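You operate a simulated robot arm through the tools that you are given. There is no shell and no other tool. Be economical: measure what you need, move in short steps, check, and stop when the job is done.

Carry out the task below with a simulated two-armed robot. There is one attempt and no reset: what you move stays moved.

## Task
Pick up the teal dressing stone with one hand, pass it to the other hand and put it on the top of the lock-out stand. Set down upright: teal dressing stone.

The check looks at the end state, three seconds after you hand in, the way a careful person would. Anything else that was tipped, shoved, dropped, spilled or broken makes it a failure.

## Robot
Two 7-joint arms with two-finger parallel grippers on one trunk, on a base that drives. Base frame: it is fixed to the floor where the robot stands at the start and does not move with it; the origin is under the middle of the robot, x ahead of it, y to its left, z up. Lengths are in m, angles in rad, forces in N, time in s.
The left shoulder is at the start at [0.05, 0.165, 1.18], the right one opposite. With the tool pointing down near the work surface each hand reaches from about 0.24 to 0.7 m from the robot's upright axis, wherever it stands, measured 20 degrees to its own side. Places, roughly: top of the lock-out stand [4.2, -1.9, 0.9]. Payload 3.91 kg a hand.
The TCP of each hand is the grasp point between the finger pads, 0.03 m short of the fingertips. In the tool frame z runs along the fingers and y along their closing line. The gripper opens to 0.11 m. The fingers are 0.02 m wide and 0.01 m thick; the gripper's body (0.048 by 0.112 m) begins 0.055 m behind the TCP.
Orientation is that of the tool frame in the base frame, as a unit quaternion [w, x, y, z]. With the fingers straight down and closing along the base's y, the tool's x points along the base's -x, its y along +y and its z along -z.

## Interface
- The arms move only by the tool play_rows. It takes "left_commands", "right_commands" or both (then of equal length, played together; a hand with none holds still); each is a list of rows, each a list of 7 numbers: the shift along the tool's x, y, z in units of 50 mm (1.0 is 50 mm), then the turn, a rotation vector about the tool's x, y, z in units of 8 degrees (1.0 is 8 degrees), then the gripper command, from -1 (shut) to 1 (fully open), values between in proportion. In form: [[tx, ty, tz, wx, wy, wz, jaw], ...]. A call has 1 to 20 rows; each row shifts and turns the commanded pose from where the row before left it, along the tool's axes as they then stand. A call with a number of a shift or a turn outside -1 to 1 is refused whole. A row lasts 0.2 s, in which the tool goes at most 0.05 m and 0.15 rad; a call with a longer step from one row to the next is refused whole, and so is a gripper value outside its range. Where a pose cannot be reached the arm comes as near as it can. A force on the tool above 40 N (or 10 N above the force at the start of the call, whichever is more), or a blocked arm, ends the call early, and 0.2 s more pass. Each finger travels about 0.045 m/s and halts on what it meets, pressing with about 32 N; the grip force reading is that of the motor and also rises with nothing between the fingers. The clock runs only during rows and for 0.2 s after the last one: add rows that do not move to give the fingers time. It gives the time, the measured TCP pose, the force on the tool (base axes), the opening and the grip force at its end, in the units of the frame above (readings bear some noise), with the torque about the TCP (base axes, N m) and any sound that the robot's microphone picked up.
- Cameras (640 x 400 px; columns grow to the right, rows downward): "scene" is now at [0.1189, 0.0218, 1.3663]; the picture's right is [0.25, -0.97, 0.00], its down [-0.41, -0.11, -0.91] and it looks along [0.88, 0.23, -0.42] (base axes); focal length 290 px, centre (320, 200). "left" rides on the left gripper at [0.073, -0.017, -0.103] in its tool frame; the picture's right is [0.23, 0.97, 0.00], its down [-0.76, 0.18, -0.62] and it looks along [-0.61, 0.14, 0.78] (tool axes); focal length 222 px, centre (320, 200). "right" rides on the right gripper at [0.072, 0.017, -0.103] in its tool frame; the picture's right is [-0.23, 0.97, 0.00], its down [-0.76, -0.18, -0.62] and it looks along [-0.61, -0.14, 0.78] (tool axes); focal length 222 px, centre (320, 200). There is no depth. A picture from a camera that has moved, and an enlarged one, comes with that camera's place and axes in the base frame and with its lens.
- get_image(camera): a new picture of that camera. No time passes.
- lift_body(by): slides the trunk up (or, below 0, down) by that many m; the arms and the scene camera ride with it, the base frame stays. It gives what a move gives, with no picture.
- drive_base(legs): drives the robot by 1 to 6 legs, each [ahead, left, turn to the left] in m, m and rad, along the robot's own axes; the way and the turn of a leg run together, so that a leg with both is an arc; at most 1.5 m and 3.142 rad a leg. The arms and the cameras ride along, it lands a little off, and it stops where it bumps. It gives what a move gives.
- pan_tilt(pan, tilt): turns the head with the scene camera to pan (to the left, within 1.396 rad either way) and tilt (down, from -0.506 to 1.204), counted from straight ahead of the robot. It gives what a move gives.
- enlarge(camera, box): a new picture of the part [left, top, right, bottom] of that camera's present view, enlarged. No time passes.
- sign_off(): hands the job in; it is judged then, once.

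Go step by step. Nothing tells you exact positions but the pictures and the camera data: compare them with the known pose of the tool, close in by small moves and look again before you grip or let go. The budget is 120 turns and 88 pictures, counting those below and the enlarged ones. Unless the task says otherwise, let go and move clear before handing in, and close with one line.

The tools are called after "Request:" as a command line: name --argument value ..., lists and objects as JSON in quotes. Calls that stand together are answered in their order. play_rows: Moves the arms, as the interface text tells. Its arguments: {"type":"object","properties":{"left_commands":{"type":"array"},"right_commands":{"type":"array"}},"required":[]} The other tools are called the same way: lift_body (by) slides the trunk up or down; drive_base (legs) drives the base; pan_tilt (pan, tilt) turns the head that bears the scene camera; get_image (camera) takes a picture; enlarge (camera, box) takes an enlarged picture of a part of a camera's view; sign_off () hands the job in.

At the start:

```text
time_s: 0.0
left_position: [0.4259, 0.2993, 1.1306]
left_tool_rot: [0.0, -0.001, 1.0, 0.0]
left_contact_force: [-0.2, 0.5, -0.2]
left_torque: [0.01, 0.02, 0.02]
left_width: 0.1102
left_grip_force: 0.1
right_position: [0.3475, -0.0613, 1.1687]
right_tool_rot: [0.0, 0.0, 1.0, 0.001]
right_contact_force: [0.0, -0.2, -0.5]
right_torque: [-0.01, 0.01, -0.02]
right_width: 0.11
right_grip_force: 0.1
trunk travel left (down, up): [-0.4, 0.103]
robot x, y, heading: [-0.0029, 0.0013, 0.003]
head pan, tilt: [0.255, 0.436]
```

scene: 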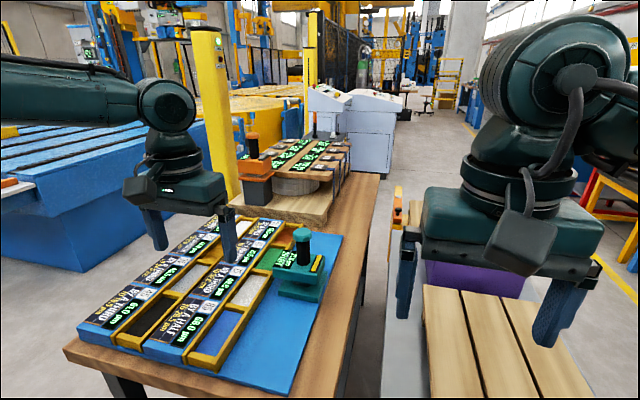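
right: 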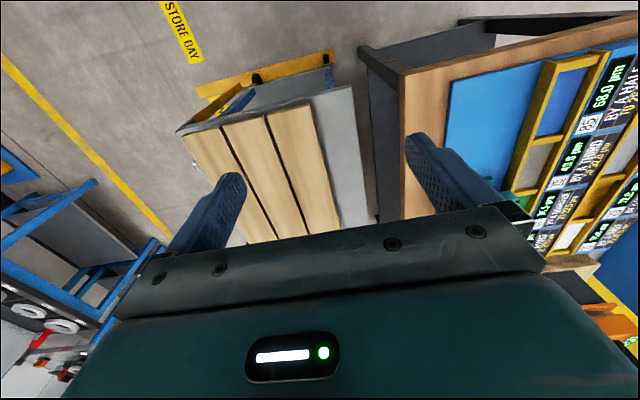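
left: 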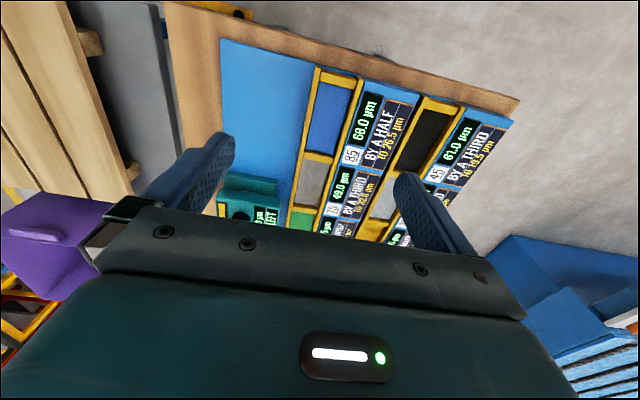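

I see a workbench with a tray of labelled stones and a teal object with a knob on the right edge of the blue mat. I'll look closer before moving.

Request:
enlarge --camera "scene" --box '[220, 200, 380, 300]'

Request:
enlarge --camera "scene" --box '[60, 200, 300, 350]'

Request:
enlarge --camera "scene" --box '[200, 80, 440, 230]'

```text
4.00 times, centred on (300, 250) of scene
camera zoom: at [0.1189, 0.0218, 1.3663], right [0.25, -0.97, 0.0], down [-0.41, -0.11, -0.91], along [0.88, 0.23, -0.42], focal length 1161 px, centre (400, 0)
```

zoom: 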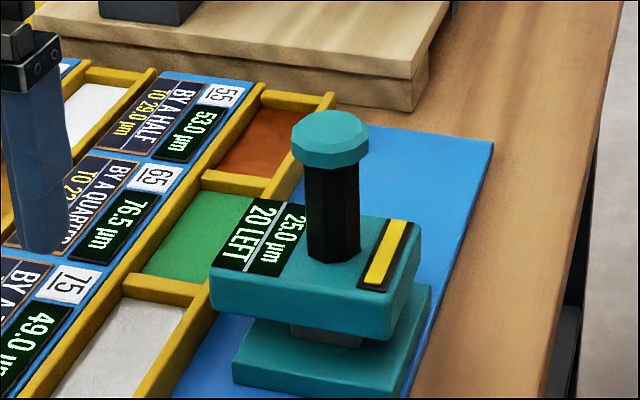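

```text
2.67 times, centred on (180, 275) of scene
camera zoom: at [0.1189, 0.0218, 1.3663], right [0.25, -0.97, 0.0], down [-0.41, -0.11, -0.91], along [0.88, 0.23, -0.42], focal length 774 px, centre (693, 0)
```

zoom: 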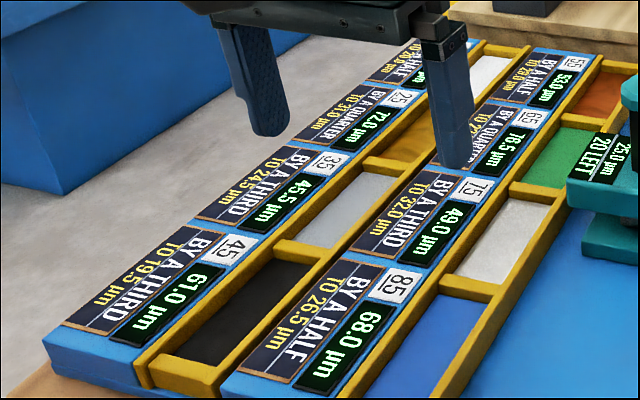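

```text
2.67 times, centred on (320, 155) of scene
camera zoom: at [0.1189, 0.0218, 1.3663], right [0.25, -0.97, 0.0], down [-0.41, -0.11, -0.91], along [0.88, 0.23, -0.42], focal length 774 px, centre (320, 320)
```

zoom: 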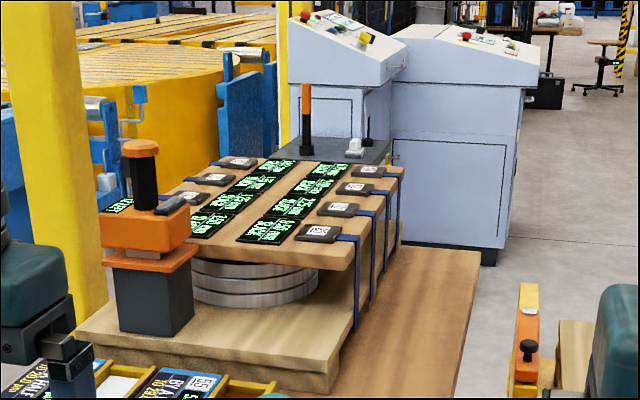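

The teal stone (block with black handle and teal cap) is near [0.61, 0.19], with its cap top around z 1.05. I'll look toward the stand for the route and get a closer look at the stone.

Request:
pan_tilt --pan -0.4 --tilt 0.2

Request:
get_image --camera "scene"

Request:
enlarge --camera "left" --box '[160, 100, 400, 250]'

```text
time_s: 1.0
left_position: [0.4263, 0.2999, 1.1304]
left_tool_rot: [0.0, -0.001, 1.0, 0.0]
left_contact_force: [0.1, 0.0, 0.6]
left_torque: [-0.01, -0.01, -0.02]
left_width: 0.1103
left_grip_force: 0.1
right_position: [0.3462, -0.0626, 1.1678]
right_tool_rot: [0.0, -0.001, 1.0, 0.0]
right_contact_force: [-0.2, -0.1, -0.2]
right_torque: [-0.01, -0.03, -0.01]
right_width: 0.11
right_grip_force: 0.1
trunk travel left (down, up): [-0.4, 0.103]
robot x, y, heading: [0.001, 0.0004, 0.001]
head pan, tilt: [-0.4, 0.201]
```

```text
81 pictures are left
camera scene: at [0.1157, -0.0377, 1.3882], right [-0.39, -0.92, 0.0], down [-0.18, 0.08, -0.98], along [0.9, -0.38, -0.2], focal length 290 px, centre (320, 200)
```

scene: 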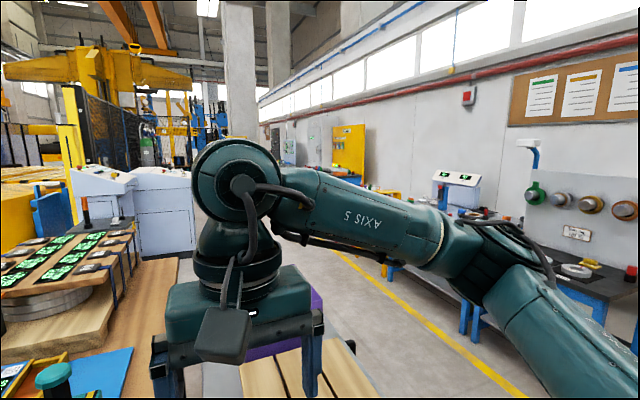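

```text
2.67 times, centred on (280, 175) of left
camera zoom: at [0.3547, 0.2836, 1.2351], right [-0.23, 0.97, 0.0], down [0.76, 0.18, 0.62], along [0.61, 0.14, -0.78], focal length 592 px, centre (427, 267)
```

zoom: 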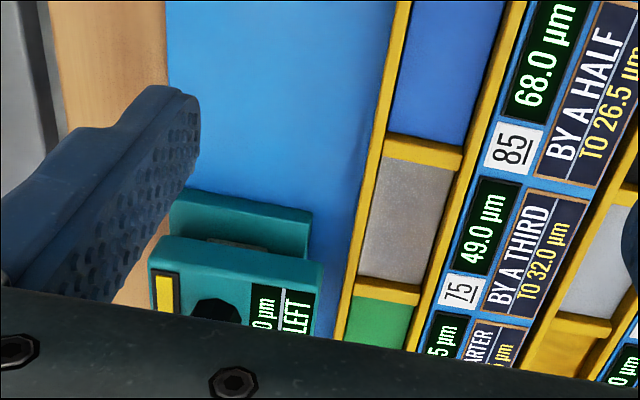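

The stand is hidden behind the right arm for now; I'll survey it later. I plan a horizontal grasp with the left hand on the stone's black shaft, so I'll first reorient the left hand in free space (yaw, then tip level pointing to -y, camera on top).

Request:
play_rows --left_commands '[[0, 0, 0, 0, 0, -1, 1], [0, 0, 0, 0, 0, -1, 1], [0, 0, 0, 0, 0, -1, 1], [0, 0, 0, 0, 0, -1, 1], [0, 0, 0, 0, 0, -1, 1], [0, 0, 0, 0, 0, -1, 1], [0, 0, 0, 0, 0, -1, 1], [0, 0, 0, 0, 0, -1, 1], [0, 0, 0, 0, 0, -1, 1], [0, 0, 0, 0, 0, -1, 1], [0, 0, 0, 0, 0, -1, 1], [0, 0, 0, 0, 0, -1, 1]]'

Request:
pan_tilt --pan 0.25 --tilt 0.6

Request:
get_image --camera "scene"

Request:
get_image --camera "left"

```text
time_s: 3.6
left_position: [0.4253, 0.2998, 1.1299]
left_tool_rot: [0.0, 0.744, -0.668, -0.001]
left_contact_force: [-0.3, 0.6, -0.8]
left_torque: [-0.03, 0.01, 0.02]
left_width: 0.1101
left_grip_force: 0.0
right_position: [0.3461, -0.0621, 1.1682]
right_tool_rot: [0.0, 0.0, 1.0, 0.0]
right_contact_force: [-0.7, -0.1, -0.5]
right_torque: [-0.04, -0.01, -0.05]
right_width: 0.1101
right_grip_force: 0.1
trunk travel left (down, up): [-0.4, 0.103]
robot x, y, heading: [-0.0015, 0.0016, -0.0]
head pan, tilt: [-0.4, 0.201]
```

```text
time_s: 4.7
left_position: [0.4257, 0.2998, 1.1296]
left_tool_rot: [0.0, 0.743, -0.669, 0.0]
left_contact_force: [-0.3, -0.6, -0.1]
left_torque: [-0.02, -0.03, 0.02]
left_width: 0.1102
left_grip_force: 0.1
right_position: [0.3474, -0.0627, 1.1689]
right_tool_rot: [0.0, 0.0, 1.0, 0.0]
right_contact_force: [0.4, 0.3, 0.3]
right_torque: [0.01, -0.04, -0.04]
right_width: 0.1099
right_grip_force: 0.1
trunk travel left (down, up): [-0.4, 0.103]
robot x, y, heading: [0.0011, -0.0023, -0.0]
head pan, tilt: [0.25, 0.6]
```

```text
79 pictures are left
camera scene: at [0.1155, 0.0203, 1.3515], right [0.25, -0.97, 0.0], down [-0.55, -0.14, -0.83], along [0.8, 0.2, -0.56], focal length 290 px, centre (320, 200)
```

scene: 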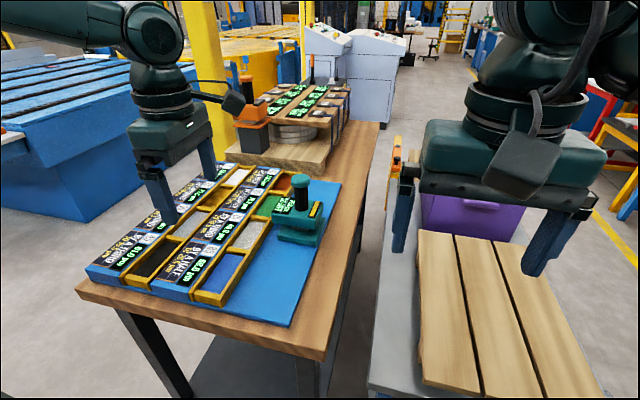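

```text
78 pictures are left
camera left: at [0.4514, 0.2304, 1.2351], right [-0.94, -0.33, 0.0], down [-0.26, 0.74, 0.62], along [-0.2, 0.59, -0.78], focal length 222 px, centre (320, 200)
```

left: 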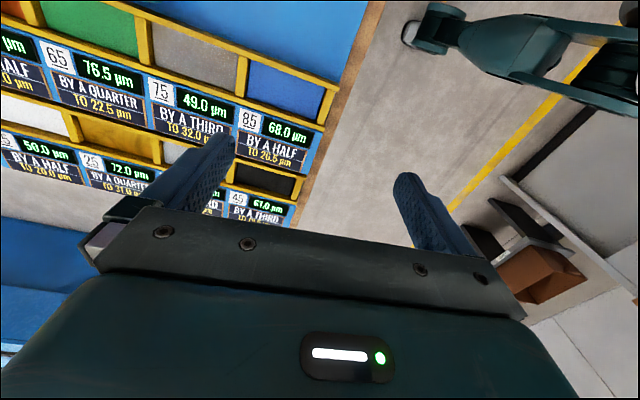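

The left hand is yawed correctly. Now I zoom in on the stone to measure it.

Request:
enlarge --camera "scene" --box '[250, 165, 346, 225]'

Request:
enlarge --camera "scene" --box '[240, 160, 368, 240]'

```text
6.67 times, centred on (298, 195) of scene
camera zoom: at [0.1155, 0.0203, 1.3515], right [0.25, -0.97, 0.0], down [-0.55, -0.14, -0.83], along [0.8, 0.2, -0.56], focal length 1936 px, centre (467, 233)
```

zoom: 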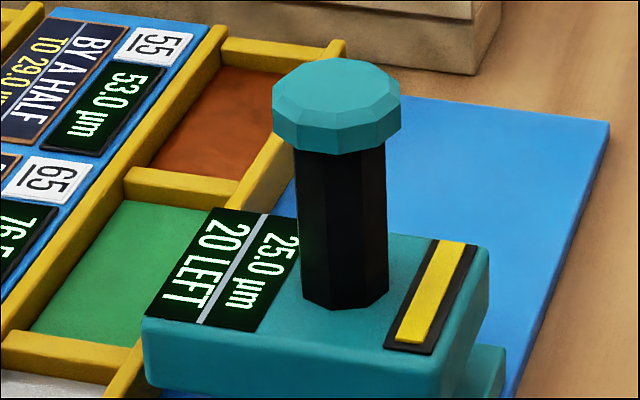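

```text
5.00 times, centred on (304, 200) of scene
camera zoom: at [0.1155, 0.0203, 1.3515], right [0.25, -0.97, 0.0], down [-0.55, -0.14, -0.83], along [0.8, 0.2, -0.56], focal length 1452 px, centre (400, 200)
```

zoom: 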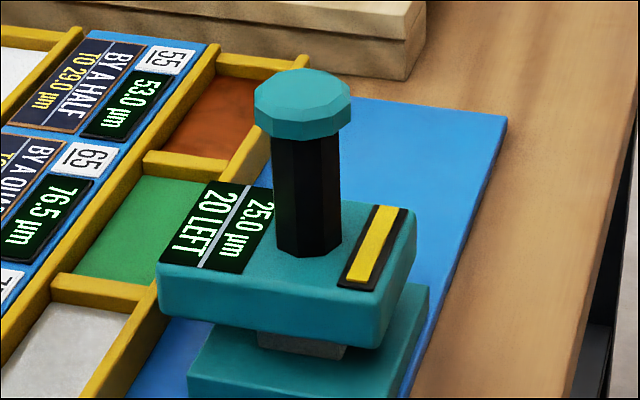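

Measured: shaft axis ≈ [0.668, 0.208], shaft from z 0.932 to 1.004, cap top ≈ 1.02, block extends about 7 cm to the left and 5 cm to the right of the shaft. I tip the left hand level, pointing to -y.

Request:
play_rows --left_commands '[[0, 0, 0, 0, 1, 0, 1], [0, 0, 0, 0, 1, 0, 1], [0, 0, 0, 0, 1, 0, 1], [0, 0, 0, 0, 1, 0, 1], [0, 0, 0, 0, 1, 0, 1], [0, 0, 0, 0, 1, 0, 1], [0, 0, 0, 0, 1, 0, 1], [0, 0, 0, 0, 1, 0, 1], [0, 0, 0, 0, 1, 0, 1], [0, 0, 0, 0, 1, 0, 1], [0, 0, 0, 0, 1, 0, 1], [0, 0, 0, 0, 0.25, 0, 1]]'

Request:
get_image --camera "scene"

```text
time_s: 7.3
left_position: [0.4242, 0.2994, 1.1298]
left_tool_rot: [0.389, 0.604, -0.542, 0.435]
left_contact_force: [0.6, -0.1, -0.2]
left_torque: [0.02, 0.0, 0.01]
left_width: 0.1098
left_grip_force: 0.1
left hand out of reach, approached as far as the arm can: row 10, 11
right_position: [0.3465, -0.0623, 1.1687]
right_tool_rot: [0.0, 0.0, 1.0, 0.001]
right_contact_force: [0.8, 0.1, -0.6]
right_torque: [0.01, -0.01, 0.04]
right_width: 0.1099
right_grip_force: 0.2
trunk travel left (down, up): [-0.4, 0.103]
robot x, y, heading: [0.0019, 0.0007, 0.0]
head pan, tilt: [0.25, 0.6]
```

```text
75 pictures are left
camera scene: at [0.1155, 0.0203, 1.3515], right [0.25, -0.97, 0.0], down [-0.55, -0.14, -0.83], along [0.8, 0.2, -0.56], focal length 290 px, centre (320, 200)
```

scene: 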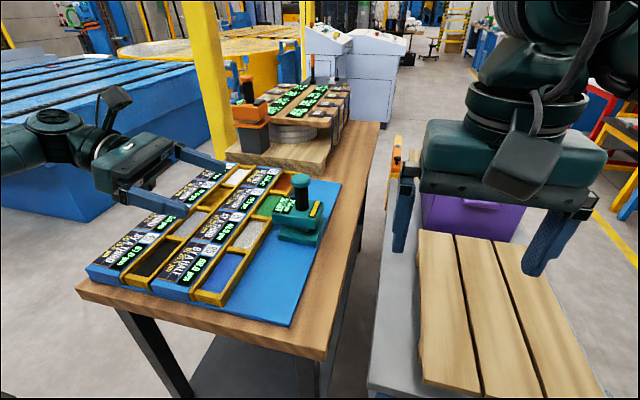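

The hand points to -y, 18° below level, stopped by reach. I move it forward at height alongside the stone and try levelling further there.

Request:
play_rows --left_commands '[[0, -0.95, 0, 0, 0, 0, 1], [0, -0.95, 0, 0, 0, 0, 1], [0, -0.95, 0, 0, 0, 0, 1], [0, -0.95, 0, 0, 0, 0, 1], [0, -0.95, 0, 0, 0, 0, 1], [0, 0, 0, 0, 1, 0, 1], [0, 0, 0, 0, 0.8, 0, 1]]'

Request:
get_image --camera "left"

Request:
get_image --camera "scene"

```text
time_s: 8.9
left_position: [0.4855, 0.3073, 1.2323]
left_tool_rot: [0.384, 0.608, -0.539, 0.439]
left_contact_force: [-0.3, -0.4, 0.2]
left_torque: [0.01, -0.02, 0.0]
left_width: 0.1101
left_grip_force: 0.1
left hand out of reach, approached as far as the arm can: row 1, 2, 3, 4, 5, 6, 7
right_position: [0.3467, -0.0617, 1.1691]
right_tool_rot: [0.0, 0.001, 1.0, 0.001]
right_contact_force: [0.4, -0.5, -0.9]
right_torque: [-0.04, -0.01, -0.01]
right_width: 0.11
right_grip_force: 0.0
trunk travel left (down, up): [-0.4, 0.103]
robot x, y, heading: [-0.0037, -0.0032, 0.003]
head pan, tilt: [0.25, 0.6]
```

```text
74 pictures are left
camera left: at [0.4937, 0.3836, 1.3356], right [-0.96, -0.19, 0.21], down [-0.28, 0.81, -0.52], along [-0.07, -0.56, -0.83], focal length 222 px, centre (320, 200)
```

left: 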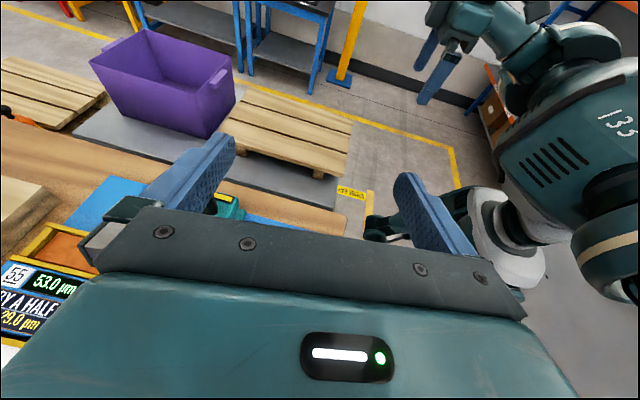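

```text
73 pictures are left
camera scene: at [0.1156, 0.0202, 1.3515], right [0.25, -0.97, 0.0], down [-0.55, -0.14, -0.83], along [0.8, 0.2, -0.56], focal length 290 px, centre (320, 200)
```

scene: 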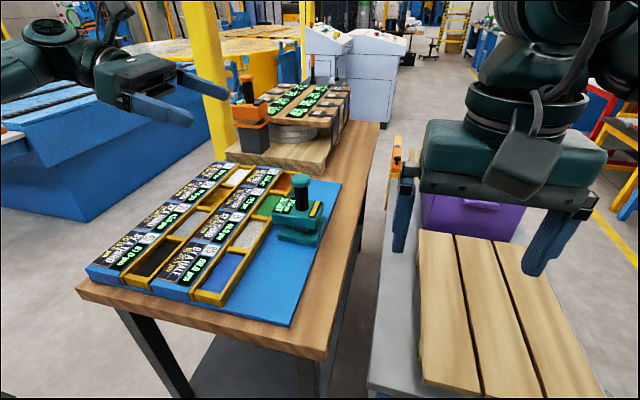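

Pointing sideways is outside the arm's range. New plan: the left hand takes the teal cap from above, and the right later takes the shaft on a forward-tilted grip. I undo the reorientation first.

Request:
play_rows --left_commands '[[0, 0, 0, 0, -1, 0, 1], [0, 0, 0, 0, -1, 0, 1], [0, 0, 0, 0, -1, 0, 1], [0, 0, 0, 0, -1, 0, 1], [0, 0, 0, 0, -1, 0, 1], [0, 0, 0, 0, -1, 0, 1], [0, 0, 0, 0, -1, 0, 1], [0, 0, 0, 0, -1, 0, 1], [0, 0, 0, 0, -0.9, 0, 1]]'

Request:
play_rows --left_commands '[[0, 0, 0, 0, 0, 1, 1], [0, 0, 0, 0, 0, 1, 1], [0, 0, 0, 0, 0, 1, 1], [0, 0, 0, 0, 0, 1, 1], [0, 0, 0, 0, 0, 1, 1], [0, 0, 0, 0, 0, 1, 1], [0, 0, 0, 0, 0, 1, 1], [0, 0, 0, 0, 0, 1, 1], [0, 0, 0, 0, 0, 1, 1], [0, 0, 0, 0, 0, 1, 1], [0, 0, 0, 0, 0, 1, 1], [0, 0, 0, 0, 0, 1, 1]]'

```text
time_s: 10.9
left_position: [0.4863, 0.3069, 1.234]
left_tool_rot: [-0.002, 0.75, -0.661, 0.002]
left_contact_force: [0.6, 0.5, -1.1]
left_torque: [0.0, -0.01, -0.04]
left_width: 0.1101
left_grip_force: 0.0
right_position: [0.3466, -0.0634, 1.1689]
right_tool_rot: [0.0, 0.001, 1.0, 0.001]
right_contact_force: [0.0, 0.1, -0.9]
right_torque: [0.02, 0.0, -0.03]
right_width: 0.1101
right_grip_force: 0.1
trunk travel left (down, up): [-0.4, 0.103]
robot x, y, heading: [0.0002, 0.0002, -0.003]
head pan, tilt: [0.25, 0.6]
```

```text
time_s: 13.5
left_position: [0.486, 0.3091, 1.232]
left_tool_rot: [0.003, -0.01, 1.0, -0.002]
left_contact_force: [0.1, -0.1, 1.3]
left_torque: [0.03, -0.03, 0.01]
left_width: 0.11
left_grip_force: 0.0
right_position: [0.3467, -0.0619, 1.1683]
right_tool_rot: [0.0, 0.0, 1.0, 0.0]
right_contact_force: [0.2, 0.9, 0.8]
right_torque: [-0.01, -0.04, 0.01]
right_width: 0.11
right_grip_force: 0.1
trunk travel left (down, up): [-0.4, 0.103]
robot x, y, heading: [0.0019, -0.0016, -0.001]
head pan, tilt: [0.25, 0.6]
```

Back to the tool-down pose. I move above the stone, staying well over the cap.

Request:
play_rows --left_commands '[[-0.73, -0.4, 0, 0, 0, 0, 1], [-0.73, -0.4, 0, 0, 0, 0, 1], [-0.73, -0.4, 0, 0, 0, 0, 1], [-0.73, -0.4, 0, 0, 0, 0, 1], [-0.73, -0.4, 0, 0, 0, 0, 1], [0, 0, 0.8, 0, 0, 0, 1], [0, 0, 0.8, 0, 0, 0, 1], [0, 0, 0.5, 0, 0, 0, 1]]'

Request:
get_image --camera "left"

Request:
get_image --camera "scene"

```text
time_s: 15.3
left_position: [0.561, 0.2688, 1.0892]
left_tool_rot: [0.004, -0.011, 1.0, 0.0]
left_contact_force: [-0.3, -0.2, -0.5]
left_torque: [0.01, 0.02, -0.01]
left_width: 0.1098
left_grip_force: 0.0
left hand out of reach, approached as far as the arm can: row 2, 3, 4, 5
right_position: [0.3469, -0.0611, 1.1696]
right_tool_rot: [0.001, -0.001, 1.0, -0.001]
right_contact_force: [-0.2, -0.9, -0.8]
right_torque: [0.04, -0.01, 0.04]
right_width: 0.1099
right_grip_force: 0.0
trunk travel left (down, up): [-0.4, 0.103]
robot x, y, heading: [0.0017, 0.0033, -0.007]
head pan, tilt: [0.25, 0.6]
```

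```text
72 pictures are left
camera left: at [0.4897, 0.2517, 1.1927], right [-0.25, 0.97, 0.0], down [0.75, 0.2, 0.63], along [0.61, 0.15, -0.78], focal length 222 px, centre (320, 200)
```

left: 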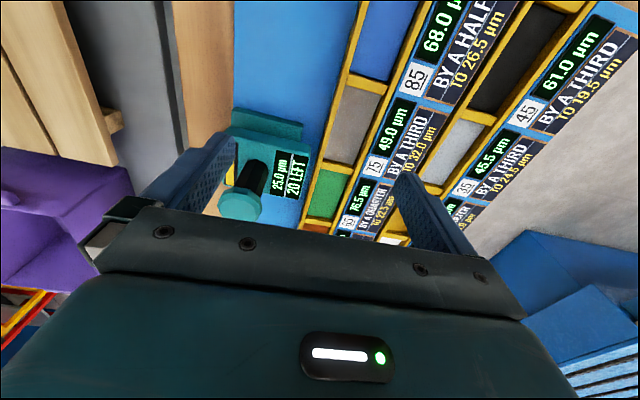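

```text
71 pictures are left
camera scene: at [0.1156, 0.0205, 1.3515], right [0.25, -0.97, 0.0], down [-0.55, -0.14, -0.82], along [0.8, 0.2, -0.57], focal length 290 px, centre (320, 200)
```

scene: 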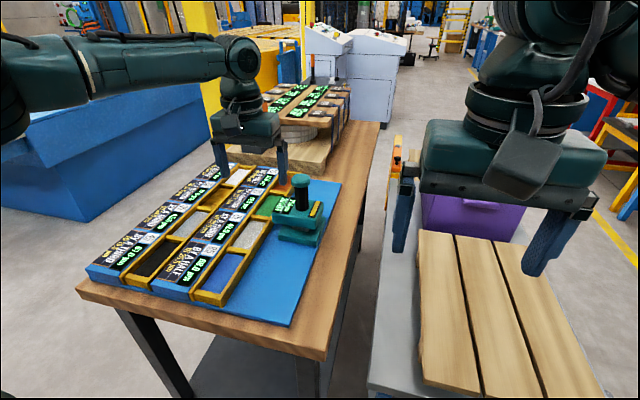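

Cap confirmed near [0.66, 0.207]. I continue toward it, now lower where the arm reaches further.

Request:
play_rows --left_commands '[[-0.6, -0.35, 0, 0, 0, 0, 1], [-0.6, -0.35, 0, 0, 0, 0, 1], [-0.6, -0.35, 0, 0, 0, 0, 1], [-0.34, -0.2, 0, 0, 0, 0, 1]]'

Request:
get_image --camera "left"

```text
time_s: 16.3
left_position: [0.5748, 0.257, 1.0925]
left_tool_rot: [0.004, -0.01, 1.0, -0.001]
left_contact_force: [-0.1, -1.1, 0.2]
left_torque: [0.0, 0.03, 0.04]
left_width: 0.1099
left_grip_force: 0.1
left hand out of reach, approached as far as the arm can: row 1, 2, 3, 4
right_position: [0.3474, -0.0618, 1.1701]
right_tool_rot: [0.0, 0.0, 1.0, -0.001]
right_contact_force: [-0.6, 0.4, -1.2]
right_torque: [0.0, 0.03, 0.03]
right_width: 0.1098
right_grip_force: 0.1
trunk travel left (down, up): [-0.4, 0.103]
robot x, y, heading: [-0.0009, -0.003, 0.002]
head pan, tilt: [0.25, 0.6]
```

```text
70 pictures are left
camera left: at [0.5023, 0.2395, 1.1958], right [-0.25, 0.97, 0.0], down [0.75, 0.19, 0.63], along [0.61, 0.15, -0.78], focal length 222 px, centre (320, 200)
```

left: 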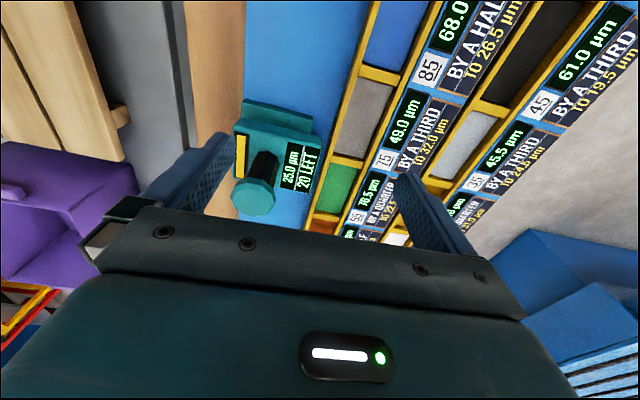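

Reach ends about 9 cm short. I look down at the gap between the robot and the table to see whether driving ahead a little is safe.

Request:
pan_tilt --pan 0.2 --tilt 1.2

Request:
get_image --camera "scene"

```text
time_s: 17.3
left_position: [0.5741, 0.2569, 1.0923]
left_tool_rot: [0.004, -0.011, 1.0, -0.001]
left_contact_force: [0.6, 0.3, -0.1]
left_torque: [0.04, 0.03, 0.01]
left_width: 0.1102
left_grip_force: 0.1
right_position: [0.3463, -0.0624, 1.1678]
right_tool_rot: [0.0, 0.0, 1.0, 0.0]
right_contact_force: [-0.4, 0.2, -0.8]
right_torque: [-0.03, -0.03, 0.01]
right_width: 0.1098
right_grip_force: 0.1
trunk travel left (down, up): [-0.4, 0.103]
robot x, y, heading: [-0.0025, 0.0011, 0.002]
head pan, tilt: [0.201, 1.201]
```

```text
69 pictures are left
camera scene: at [0.0846, 0.0097, 1.3069], right [0.2, -0.98, 0.0], down [-0.91, -0.19, -0.36], along [0.36, 0.07, -0.93], focal length 290 px, centre (320, 200)
```

scene: 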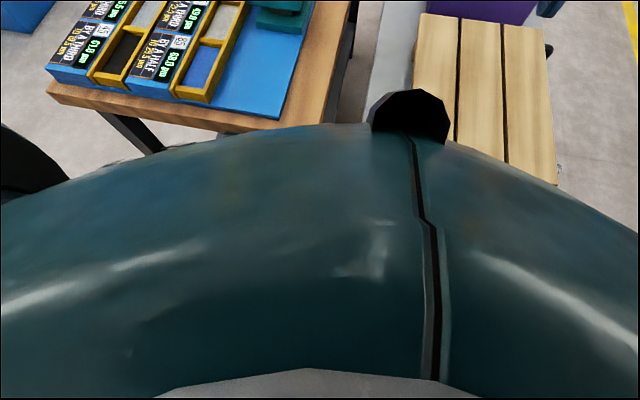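

The table edge is only about 0.35 m ahead, so I won't drive in. Tilting the tool 50° forward gains reach, so the left takes the shaft this way and the right takes the cap from above later.

Request:
play_rows --left_commands '[[0, 0, 0, 0, -1, 0, 1], [0, 0, 0, 0, -1, 0, 1], [0, 0, 0, 0, -1, 0, 1], [0, 0, 0, 0, -1, 0, 1], [0, 0, 0, 0, -1, 0, 1], [0, 0, 0, 0, -1, 0, 1], [0, 0, 0, 0, -0.25, 0, 1], [0.375, -0.49, 0.535, 0, 0, 0, 1], [0.375, -0.49, 0.535, 0, 0, 0, 1]]'

Request:
pan_tilt --pan 0.25 --tilt 0.6

Request:
get_image --camera "left"

Request:
enlarge --camera "scene" --box '[200, 150, 360, 250]'

```text
time_s: 19.3
left_position: [0.5889, 0.2066, 1.0273]
left_tool_rot: [0.426, -0.011, 0.905, 0.004]
left_contact_force: [0.1, 0.2, -0.6]
left_torque: [0.0, 0.03, 0.03]
left_width: 0.1101
left_grip_force: 0.1
right_position: [0.3475, -0.0617, 1.1685]
right_tool_rot: [0.0, 0.0, 1.0, 0.001]
right_contact_force: [-0.8, 0.3, -0.1]
right_torque: [-0.02, 0.0, 0.01]
right_width: 0.1102
right_grip_force: 0.1
trunk travel left (down, up): [-0.4, 0.103]
robot x, y, heading: [0.0009, -0.0012, 0.006]
head pan, tilt: [0.201, 1.201]
```

```text
time_s: 20.3
left_position: [0.5888, 0.2065, 1.0281]
left_tool_rot: [0.426, -0.01, 0.905, 0.004]
left_contact_force: [-0.5, -0.2, -0.2]
left_torque: [0.01, 0.0, -0.01]
left_width: 0.1098
left_grip_force: 0.1
right_position: [0.3468, -0.0615, 1.168]
right_tool_rot: [-0.001, 0.0, 1.0, 0.0]
right_contact_force: [-0.4, 0.0, 0.6]
right_torque: [0.01, -0.03, -0.03]
right_width: 0.1101
right_grip_force: 0.0
trunk travel left (down, up): [-0.4, 0.103]
robot x, y, heading: [0.0003, -0.0, -0.0]
head pan, tilt: [0.25, 0.6]
```

```text
68 pictures are left
camera left: at [0.4656, 0.1875, 1.0383], right [-0.17, 0.97, -0.18], down [0.0, 0.18, 0.98], along [0.99, 0.16, -0.03], focal length 222 px, centre (320, 200)
```

left: 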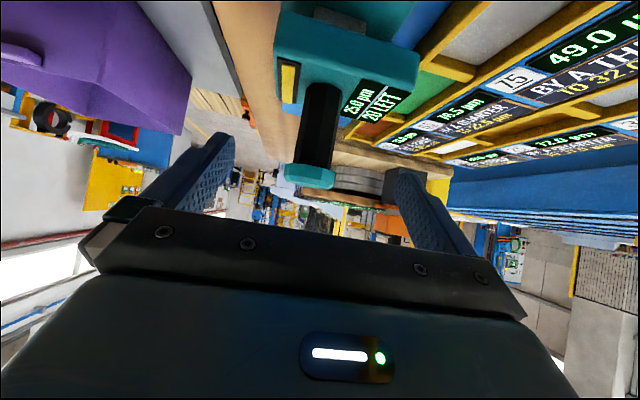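

```text
4.00 times, centred on (280, 200) of scene
camera zoom: at [0.1154, 0.0203, 1.3514], right [0.25, -0.97, 0.0], down [-0.55, -0.14, -0.82], along [0.8, 0.2, -0.57], focal length 1161 px, centre (480, 200)
```

zoom: 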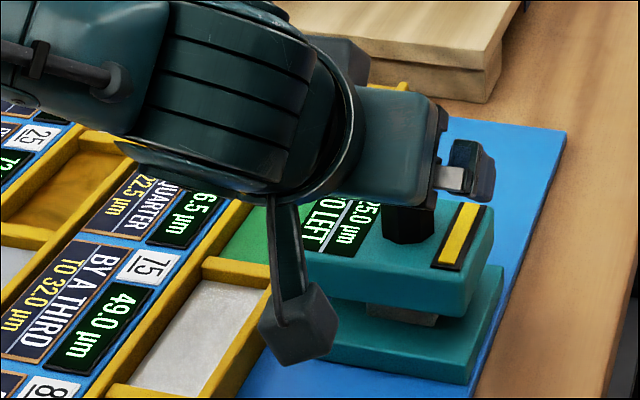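

The hand is aligned with the shaft laterally (y ≈ 0.2065) with about 0.1 m to go. I advance along the tool axis.

Request:
play_rows --left_commands '[[-0.08, 0, 0.4, 0, 0, 0, 1], [0, 0, 0.4, 0, 0, 0, 1], [0, 0, 0.4, 0, 0, 0, 1], [0, 0, 0.4, 0, 0, 0, 1], [0, 0, 0.37, 0, 0, 0, 1]]'

Request:
get_image --camera "left"

Request:
enlarge --camera "scene" --box '[240, 160, 368, 240]'

```text
time_s: 21.5
left_position: [0.6424, 0.2323, 0.9892]
left_tool_rot: [0.425, -0.01, 0.905, 0.004]
left_contact_force: [-0.3, -0.5, -0.2]
left_torque: [-0.02, -0.03, -0.01]
left_width: 0.11
left_grip_force: 0.0
left hand out of reach, approached as far as the arm can: row 3, 4, 5
right_position: [0.3458, -0.0623, 1.1685]
right_tool_rot: [0.0, 0.0, 1.0, 0.0]
right_contact_force: [0.1, 0.7, -0.2]
right_torque: [0.01, -0.04, 0.01]
right_width: 0.1102
right_grip_force: 0.0
trunk travel left (down, up): [-0.4, 0.103]
robot x, y, heading: [-0.0019, -0.0028, 0.0]
head pan, tilt: [0.25, 0.6]
```

```text
66 pictures are left
camera left: at [0.5194, 0.2133, 1.0007], right [-0.17, 0.97, -0.18], down [0.0, 0.18, 0.98], along [0.99, 0.16, -0.03], focal length 222 px, centre (320, 200)
```

left: 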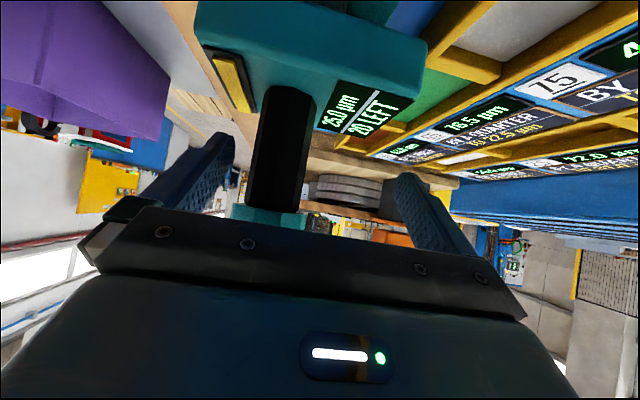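

```text
5.00 times, centred on (304, 200) of scene
camera zoom: at [0.1155, 0.0204, 1.3515], right [0.25, -0.97, 0.0], down [-0.55, -0.14, -0.83], along [0.8, 0.2, -0.56], focal length 1452 px, centre (400, 200)
```

zoom: 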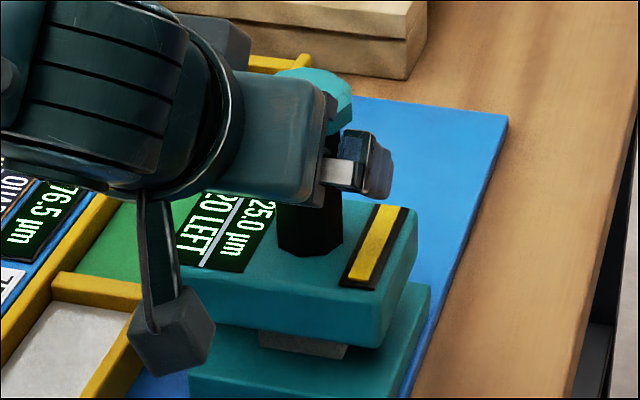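

The arm runs out of reach about 3 cm short. I back off, raise the hand, and turn the base slightly right to bring the left shoulder forward.

Request:
play_rows --left_commands '[[0, 0, -0.8, 0, 0, 0, 1], [0, 0, -0.8, 0, 0, 0, 1], [0, 0, -0.8, 0, 0, 0, 1], [-0.64, 0, -0.5, 0, 0, 0, 1], [-0.64, 0, -0.5, 0, 0, 0, 1]]'

Request:
drive_base --legs '[[0, 0, -0.3]]'

Request:
get_image --camera "scene"

```text
time_s: 22.7
left_position: [0.5514, 0.229, 1.1478]
left_tool_rot: [0.426, -0.009, 0.905, 0.005]
left_contact_force: [-0.5, -0.2, 0.1]
left_torque: [0.01, 0.0, -0.03]
left_width: 0.1103
left_grip_force: 0.1
right_position: [0.3461, -0.0625, 1.169]
right_tool_rot: [0.0, -0.001, 1.0, 0.001]
right_contact_force: [-0.2, 0.9, 0.7]
right_torque: [-0.01, -0.03, 0.0]
right_width: 0.1099
right_grip_force: 0.0
trunk travel left (down, up): [-0.4, 0.103]
robot x, y, heading: [0.0029, -0.0029, -0.01]
head pan, tilt: [0.25, 0.6]
```

```text
time_s: 24.1
left_position: [0.5944, 0.0546, 1.1482]
left_tool_rot: [0.422, 0.127, 0.896, -0.06]
left_contact_force: [1.3, 0.6, -0.4]
left_torque: [0.02, 0.01, 0.0]
left_width: 0.1098
left_grip_force: 0.0
right_position: [0.3141, -0.1634, 1.1684]
right_tool_rot: [0.0, 0.151, 0.989, 0.001]
right_contact_force: [0.1, 0.2, -0.5]
right_torque: [-0.02, 0.0, 0.03]
right_width: 0.1101
right_grip_force: 0.0
trunk travel left (down, up): [-0.4, 0.103]
robot x, y, heading: [0.002, -0.003, -0.303]
head pan, tilt: [0.25, 0.6]
```

```text
64 pictures are left
camera scene: at [0.1167, -0.0151, 1.3515], right [-0.05, -1.0, 0.0], down [-0.56, 0.03, -0.83], along [0.82, -0.04, -0.56], focal length 290 px, centre (320, 200)
```

scene: 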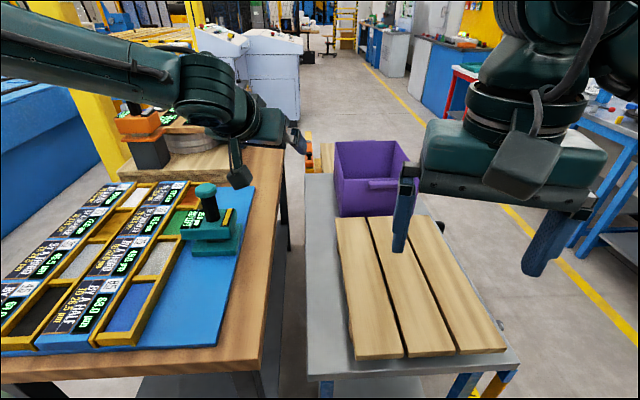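

Turned cleanly with no bump. I move the left hand back to the pre-grasp position in line with the shaft.

Request:
play_rows --left_commands '[[0, 0.83, 0, 0, 0, 0, 1], [0, 0.83, 0, 0, 0, 0, 1], [0, 0.83, 0, 0, 0, 0, 1], [0, 0.83, 0, 0, 0, 0, 1], [0.8, 0, 0.25, 0, 0, 0, 1], [0.8, 0, 0.25, 0, 0, 0, 1], [0.8, 0, 0.25, 0, 0, 0, 1]]'

Request:
get_image --camera "left"

```text
time_s: 25.6
left_position: [0.5937, 0.2265, 1.0318]
left_tool_rot: [0.423, 0.126, 0.895, -0.061]
left_contact_force: [-0.8, -0.3, 0.4]
left_torque: [-0.04, 0.0, 0.0]
left_width: 0.1102
left_grip_force: 0.0
right_position: [0.3127, -0.1627, 1.1689]
right_tool_rot: [0.0, 0.15, 0.989, -0.001]
right_contact_force: [0.5, 0.3, 0.2]
right_torque: [-0.01, -0.02, -0.02]
right_width: 0.1101
right_grip_force: 0.1
trunk travel left (down, up): [-0.4, 0.103]
robot x, y, heading: [-0.0007, -0.0026, -0.302]
head pan, tilt: [0.25, 0.6]
```

```text
63 pictures are left
camera left: at [0.4695, 0.2452, 1.0422], right [0.13, 0.98, -0.18], down [0.05, 0.17, 0.98], along [0.99, -0.14, -0.03], focal length 222 px, centre (320, 200)
```

left: 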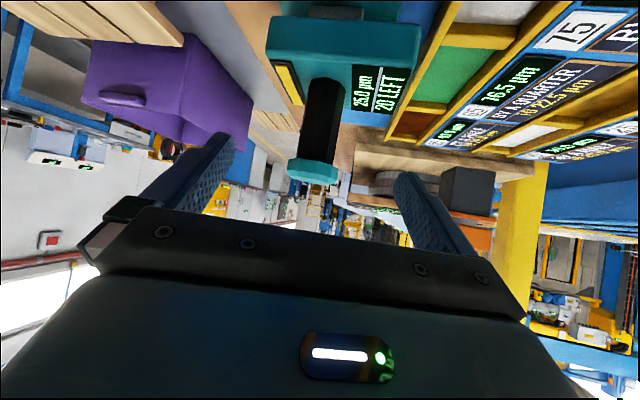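

Aligned again. Advancing 0.1 m along the tool axis.

Request:
play_rows --left_commands '[[0, 0, 0.4, 0, 0, 0, 1], [0, 0, 0.4, 0, 0, 0, 1], [0, 0, 0.4, 0, 0, 0, 1], [0, 0, 0.4, 0, 0, 0, 1], [0, 0, 0.4, 0, 0, 0, 1]]'

Request:
get_image --camera "left"

Request:
enlarge --camera "scene" --box '[130, 150, 290, 250]'

```text
time_s: 26.9
left_position: [0.6694, 0.2057, 0.9703]
left_tool_rot: [0.423, 0.126, 0.895, -0.061]
left_contact_force: [-2.5, 1.6, 5.6]
left_torque: [-0.06, 0.0, -0.06]
left_width: 0.1099
left_grip_force: 0.1
right_position: [0.3114, -0.1627, 1.1695]
right_tool_rot: [0.001, 0.151, 0.989, 0.0]
right_contact_force: [-0.2, -0.2, 0.3]
right_torque: [0.02, 0.01, 0.01]
right_width: 0.1101
right_grip_force: 0.0
trunk travel left (down, up): [-0.4, 0.103]
robot x, y, heading: [-0.0025, 0.0003, -0.301]
head pan, tilt: [0.25, 0.6]
```

```text
62 pictures are left
camera left: at [0.5443, 0.2247, 0.9804], right [0.13, 0.98, -0.18], down [0.05, 0.17, 0.98], along [0.99, -0.14, -0.03], focal length 222 px, centre (320, 200)
```

left: 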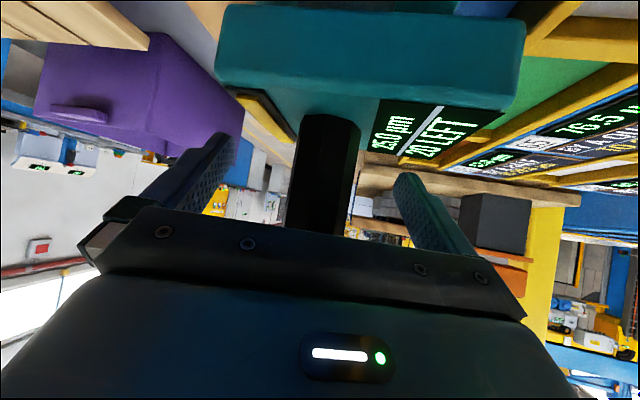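

```text
4.00 times, centred on (210, 200) of scene
camera zoom: at [0.1154, -0.0148, 1.3518], right [-0.05, -1.0, 0.0], down [-0.56, 0.03, -0.83], along [0.82, -0.04, -0.56], focal length 1161 px, centre (760, 200)
```

zoom: 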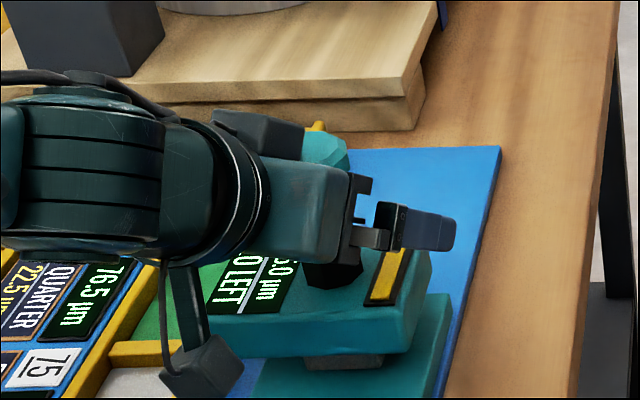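

There's a slight contact force (5.6 N), so a fingertip or the palm is touching. I back off a few millimetres and check before closing.

Request:
play_rows --left_commands '[[-0.04, 0, -0.1, 0, 0, 0, 1], [0, 0, 0, 0, 0, 0, 1]]'

```text
time_s: 27.4
left_position: [0.666, 0.2067, 0.9727]
left_tool_rot: [0.422, 0.126, 0.896, -0.06]
left_contact_force: [0.3, 0.0, -0.2]
left_torque: [0.0, -0.02, -0.01]
left_width: 0.11
left_grip_force: 0.1
right_position: [0.3121, -0.1626, 1.1686]
right_tool_rot: [-0.001, 0.151, 0.989, -0.001]
right_contact_force: [0.3, 0.5, -0.5]
right_torque: [0.0, 0.02, 0.0]
right_width: 0.11
right_grip_force: 0.0
trunk travel left (down, up): [-0.4, 0.103]
robot x, y, heading: [0.0001, -0.0009, -0.304]
head pan, tilt: [0.25, 0.6]
```

Free of contact. Closing the left gripper on the shaft.

Request:
play_rows --left_commands '[[0, 0, 0, 0, 0, 0, -1], [0, 0, 0, 0, 0, 0, -1], [0, 0, 0, 0, 0, 0, -1], [0, 0, 0, 0, 0, 0, -1], [0, 0, 0, 0, 0, 0, -1], [0, 0, 0, 0, 0, 0, -1], [0, 0, 0, 0, 0, 0, -1]]'

Request:
get_image --camera "left"

```text
time_s: 29.1
left_position: [0.6665, 0.2062, 0.9723]
left_tool_rot: [0.422, 0.125, 0.896, -0.06]
left_contact_force: [-1.4, -3.2, 0.9]
left_torque: [-0.38, 0.05, -0.01]
left_width: 0.0321
left_grip_force: 32.0
right_position: [0.3113, -0.1632, 1.168]
right_tool_rot: [0.0, 0.15, 0.989, 0.0]
right_contact_force: [0.0, 0.5, -0.3]
right_torque: [-0.01, 0.01, 0.03]
right_width: 0.11
right_grip_force: 0.0
trunk travel left (down, up): [-0.4, 0.103]
robot x, y, heading: [-0.0021, 0.0016, -0.304]
head pan, tilt: [0.25, 0.6]
```

```text
60 pictures are left
camera left: at [0.5422, 0.2254, 0.9839], right [0.13, 0.98, -0.18], down [0.05, 0.17, 0.98], along [0.99, -0.14, -0.03], focal length 222 px, centre (320, 200)
```

left: 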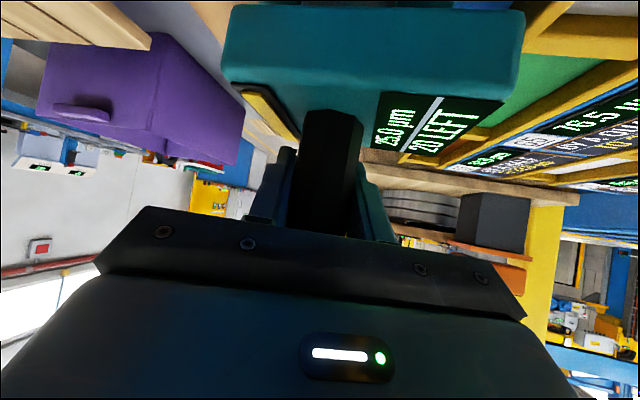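

Gripping the shaft (0.032 m wide). I lift 3 cm straight up and check what comes with it.

Request:
play_rows --left_commands '[[-0.077, 0, -0.064, 0, 0, 0, -1], [-0.154, 0, -0.128, 0, 0, 0, -1], [-0.154, 0, -0.128, 0, 0, 0, -1], [-0.077, 0, -0.064, 0, 0, 0, -1], [0, 0, 0, 0, 0, 0, -1]]'

Request:
enlarge --camera "scene" --box '[130, 150, 290, 250]'

Request:
get_image --camera "left"

```text
time_s: 30.2
left_position: [0.6668, 0.2082, 1.0021]
left_tool_rot: [0.421, 0.127, 0.896, -0.06]
left_contact_force: [0.5, 0.0, -7.5]
left_torque: [0.0, -0.05, -0.01]
left_width: 0.0317
left_grip_force: 31.8
right_position: [0.3141, -0.162, 1.1676]
right_tool_rot: [0.001, 0.15, 0.989, 0.001]
right_contact_force: [0.7, 0.0, -0.3]
right_torque: [-0.01, 0.0, 0.01]
right_width: 0.1102
right_grip_force: 0.0
trunk travel left (down, up): [-0.4, 0.103]
robot x, y, heading: [-0.0004, -0.0028, -0.302]
head pan, tilt: [0.25, 0.6]
```

```text
4.00 times, centred on (210, 200) of scene
camera zoom: at [0.1176, -0.0145, 1.3514], right [-0.05, -1.0, 0.0], down [-0.56, 0.03, -0.82], along [0.82, -0.04, -0.57], focal length 1161 px, centre (760, 200)
```

zoom: 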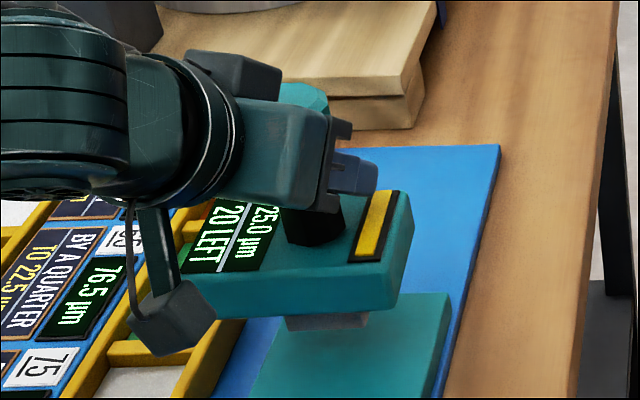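

```text
58 pictures are left
camera left: at [0.5429, 0.2277, 1.0139], right [0.13, 0.98, -0.18], down [0.06, 0.17, 0.98], along [0.99, -0.14, -0.03], focal length 222 px, centre (320, 200)
```

left: 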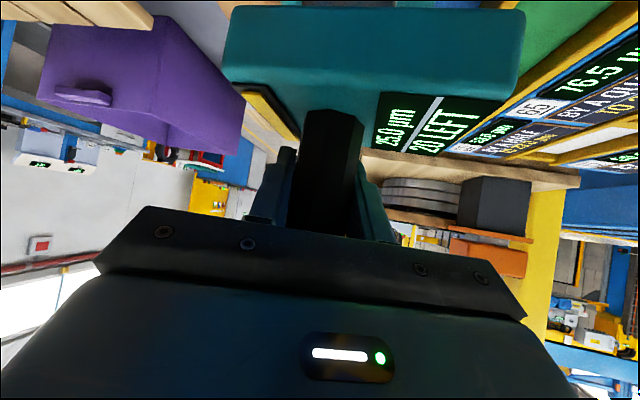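

The stone (block plus grey stone underneath, about 0.77 kg) lifts off its teal rest, which stays put. I move the right hand aside, then lift higher and bring the stone in front of the robot for the handover.

Request:
play_rows --right_commands '[[0, -0.9, 0, 0, 0, 0, 1], [0, -0.9, 0, 0, 0, 0, 1], [0, -0.9, 0, 0, 0, 0, 1], [0, -0.9, 0, 0, 0, 0, 1]]'

Request:
play_rows --left_commands '[[-0.154, 0, -0.128, 0, 0, 0, -1], [-0.308, 0, -0.255, 0, 0, 0, -1], [-0.308, 0, -0.255, 0, 0, 0, -1], [-0.308, 0, -0.255, 0, 0, 0, -1], [-0.154, 0, -0.128, 0, 0, 0, -1], [0.04, -0.25, -0.05, 0, 0, 0, -1], [0.08, -0.495, -0.096, 0, 0, 0, -1], [0.08, -0.495, -0.096, 0, 0, 0, -1], [0.08, -0.495, -0.096, 0, 0, 0, -1], [0.08, -0.495, -0.096, 0, 0, 0, -1], [0.08, -0.495, -0.096, 0, 0, 0, -1], [0.08, -0.495, -0.096, 0, 0, 0, -1], [0.08, -0.495, -0.096, 0, 0, 0, -1], [0.08, -0.495, -0.096, 0, 0, 0, -1], [0.08, -0.495, -0.096, 0, 0, 0, -1], [0.08, -0.495, -0.096, 0, 0, 0, -1], [0.08, -0.495, -0.096, 0, 0, 0, -1], [0.04, -0.25, -0.05, 0, 0, 0, -1]]'

Request:
get_image --camera "scene"

Request:
get_image --camera "right"

```text
time_s: 31.2
left_position: [0.6666, 0.2068, 1.003]
left_tool_rot: [0.421, 0.126, 0.896, -0.06]
left_contact_force: [-0.6, -0.2, -6.7]
left_torque: [-0.04, -0.03, 0.03]
left_width: 0.0318
left_grip_force: 31.9
right_position: [0.258, -0.3351, 1.1669]
right_tool_rot: [0.0, 0.15, 0.989, 0.001]
right_contact_force: [-1.0, -0.6, 0.8]
right_torque: [-0.02, 0.01, -0.02]
right_width: 0.1101
right_grip_force: 0.1
trunk travel left (down, up): [-0.4, 0.103]
robot x, y, heading: [0.0024, -0.0021, -0.301]
head pan, tilt: [0.25, 0.6]
```

```text
time_s: 35.0
left_position: [0.5128, -0.054, 1.0847]
left_tool_rot: [0.421, 0.126, 0.896, -0.06]
left_contact_force: [0.1, -0.7, -8.1]
left_torque: [-0.05, 0.0, 0.01]
left_width: 0.0317
left_grip_force: 32.1
left hand out of reach, approached as far as the arm can: row 18
right_position: [0.2584, -0.3348, 1.1679]
right_tool_rot: [0.001, 0.151, 0.989, -0.001]
right_contact_force: [-0.2, 1.0, -0.4]
right_torque: [0.03, 0.02, -0.02]
right_width: 0.1101
right_grip_force: 0.0
trunk travel left (down, up): [-0.4, 0.103]
robot x, y, heading: [0.0031, 0.0002, -0.304]
head pan, tilt: [0.25, 0.6]
```

```text
57 pictures are left
camera scene: at [0.1172, -0.0147, 1.3514], right [-0.05, -1.0, 0.0], down [-0.56, 0.03, -0.82], along [0.82, -0.04, -0.57], focal length 290 px, centre (320, 200)
```

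scene: 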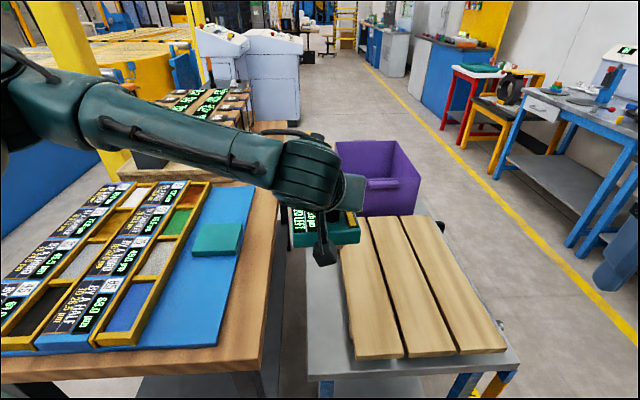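

```text
56 pictures are left
camera right: at [0.195, -0.2974, 1.2712], right [0.51, 0.86, 0.0], down [0.67, -0.4, 0.62], along [0.54, -0.32, -0.78], focal length 222 px, centre (320, 200)
```

right: 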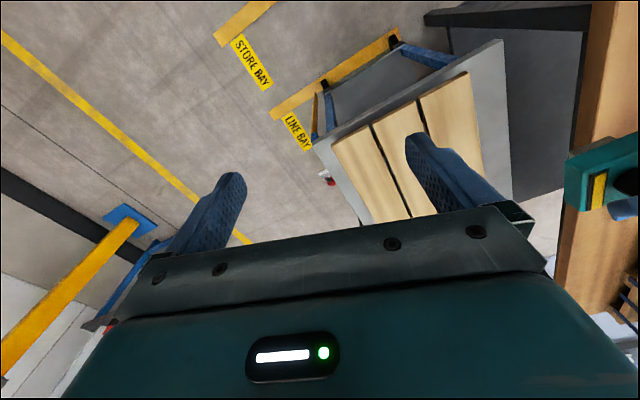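

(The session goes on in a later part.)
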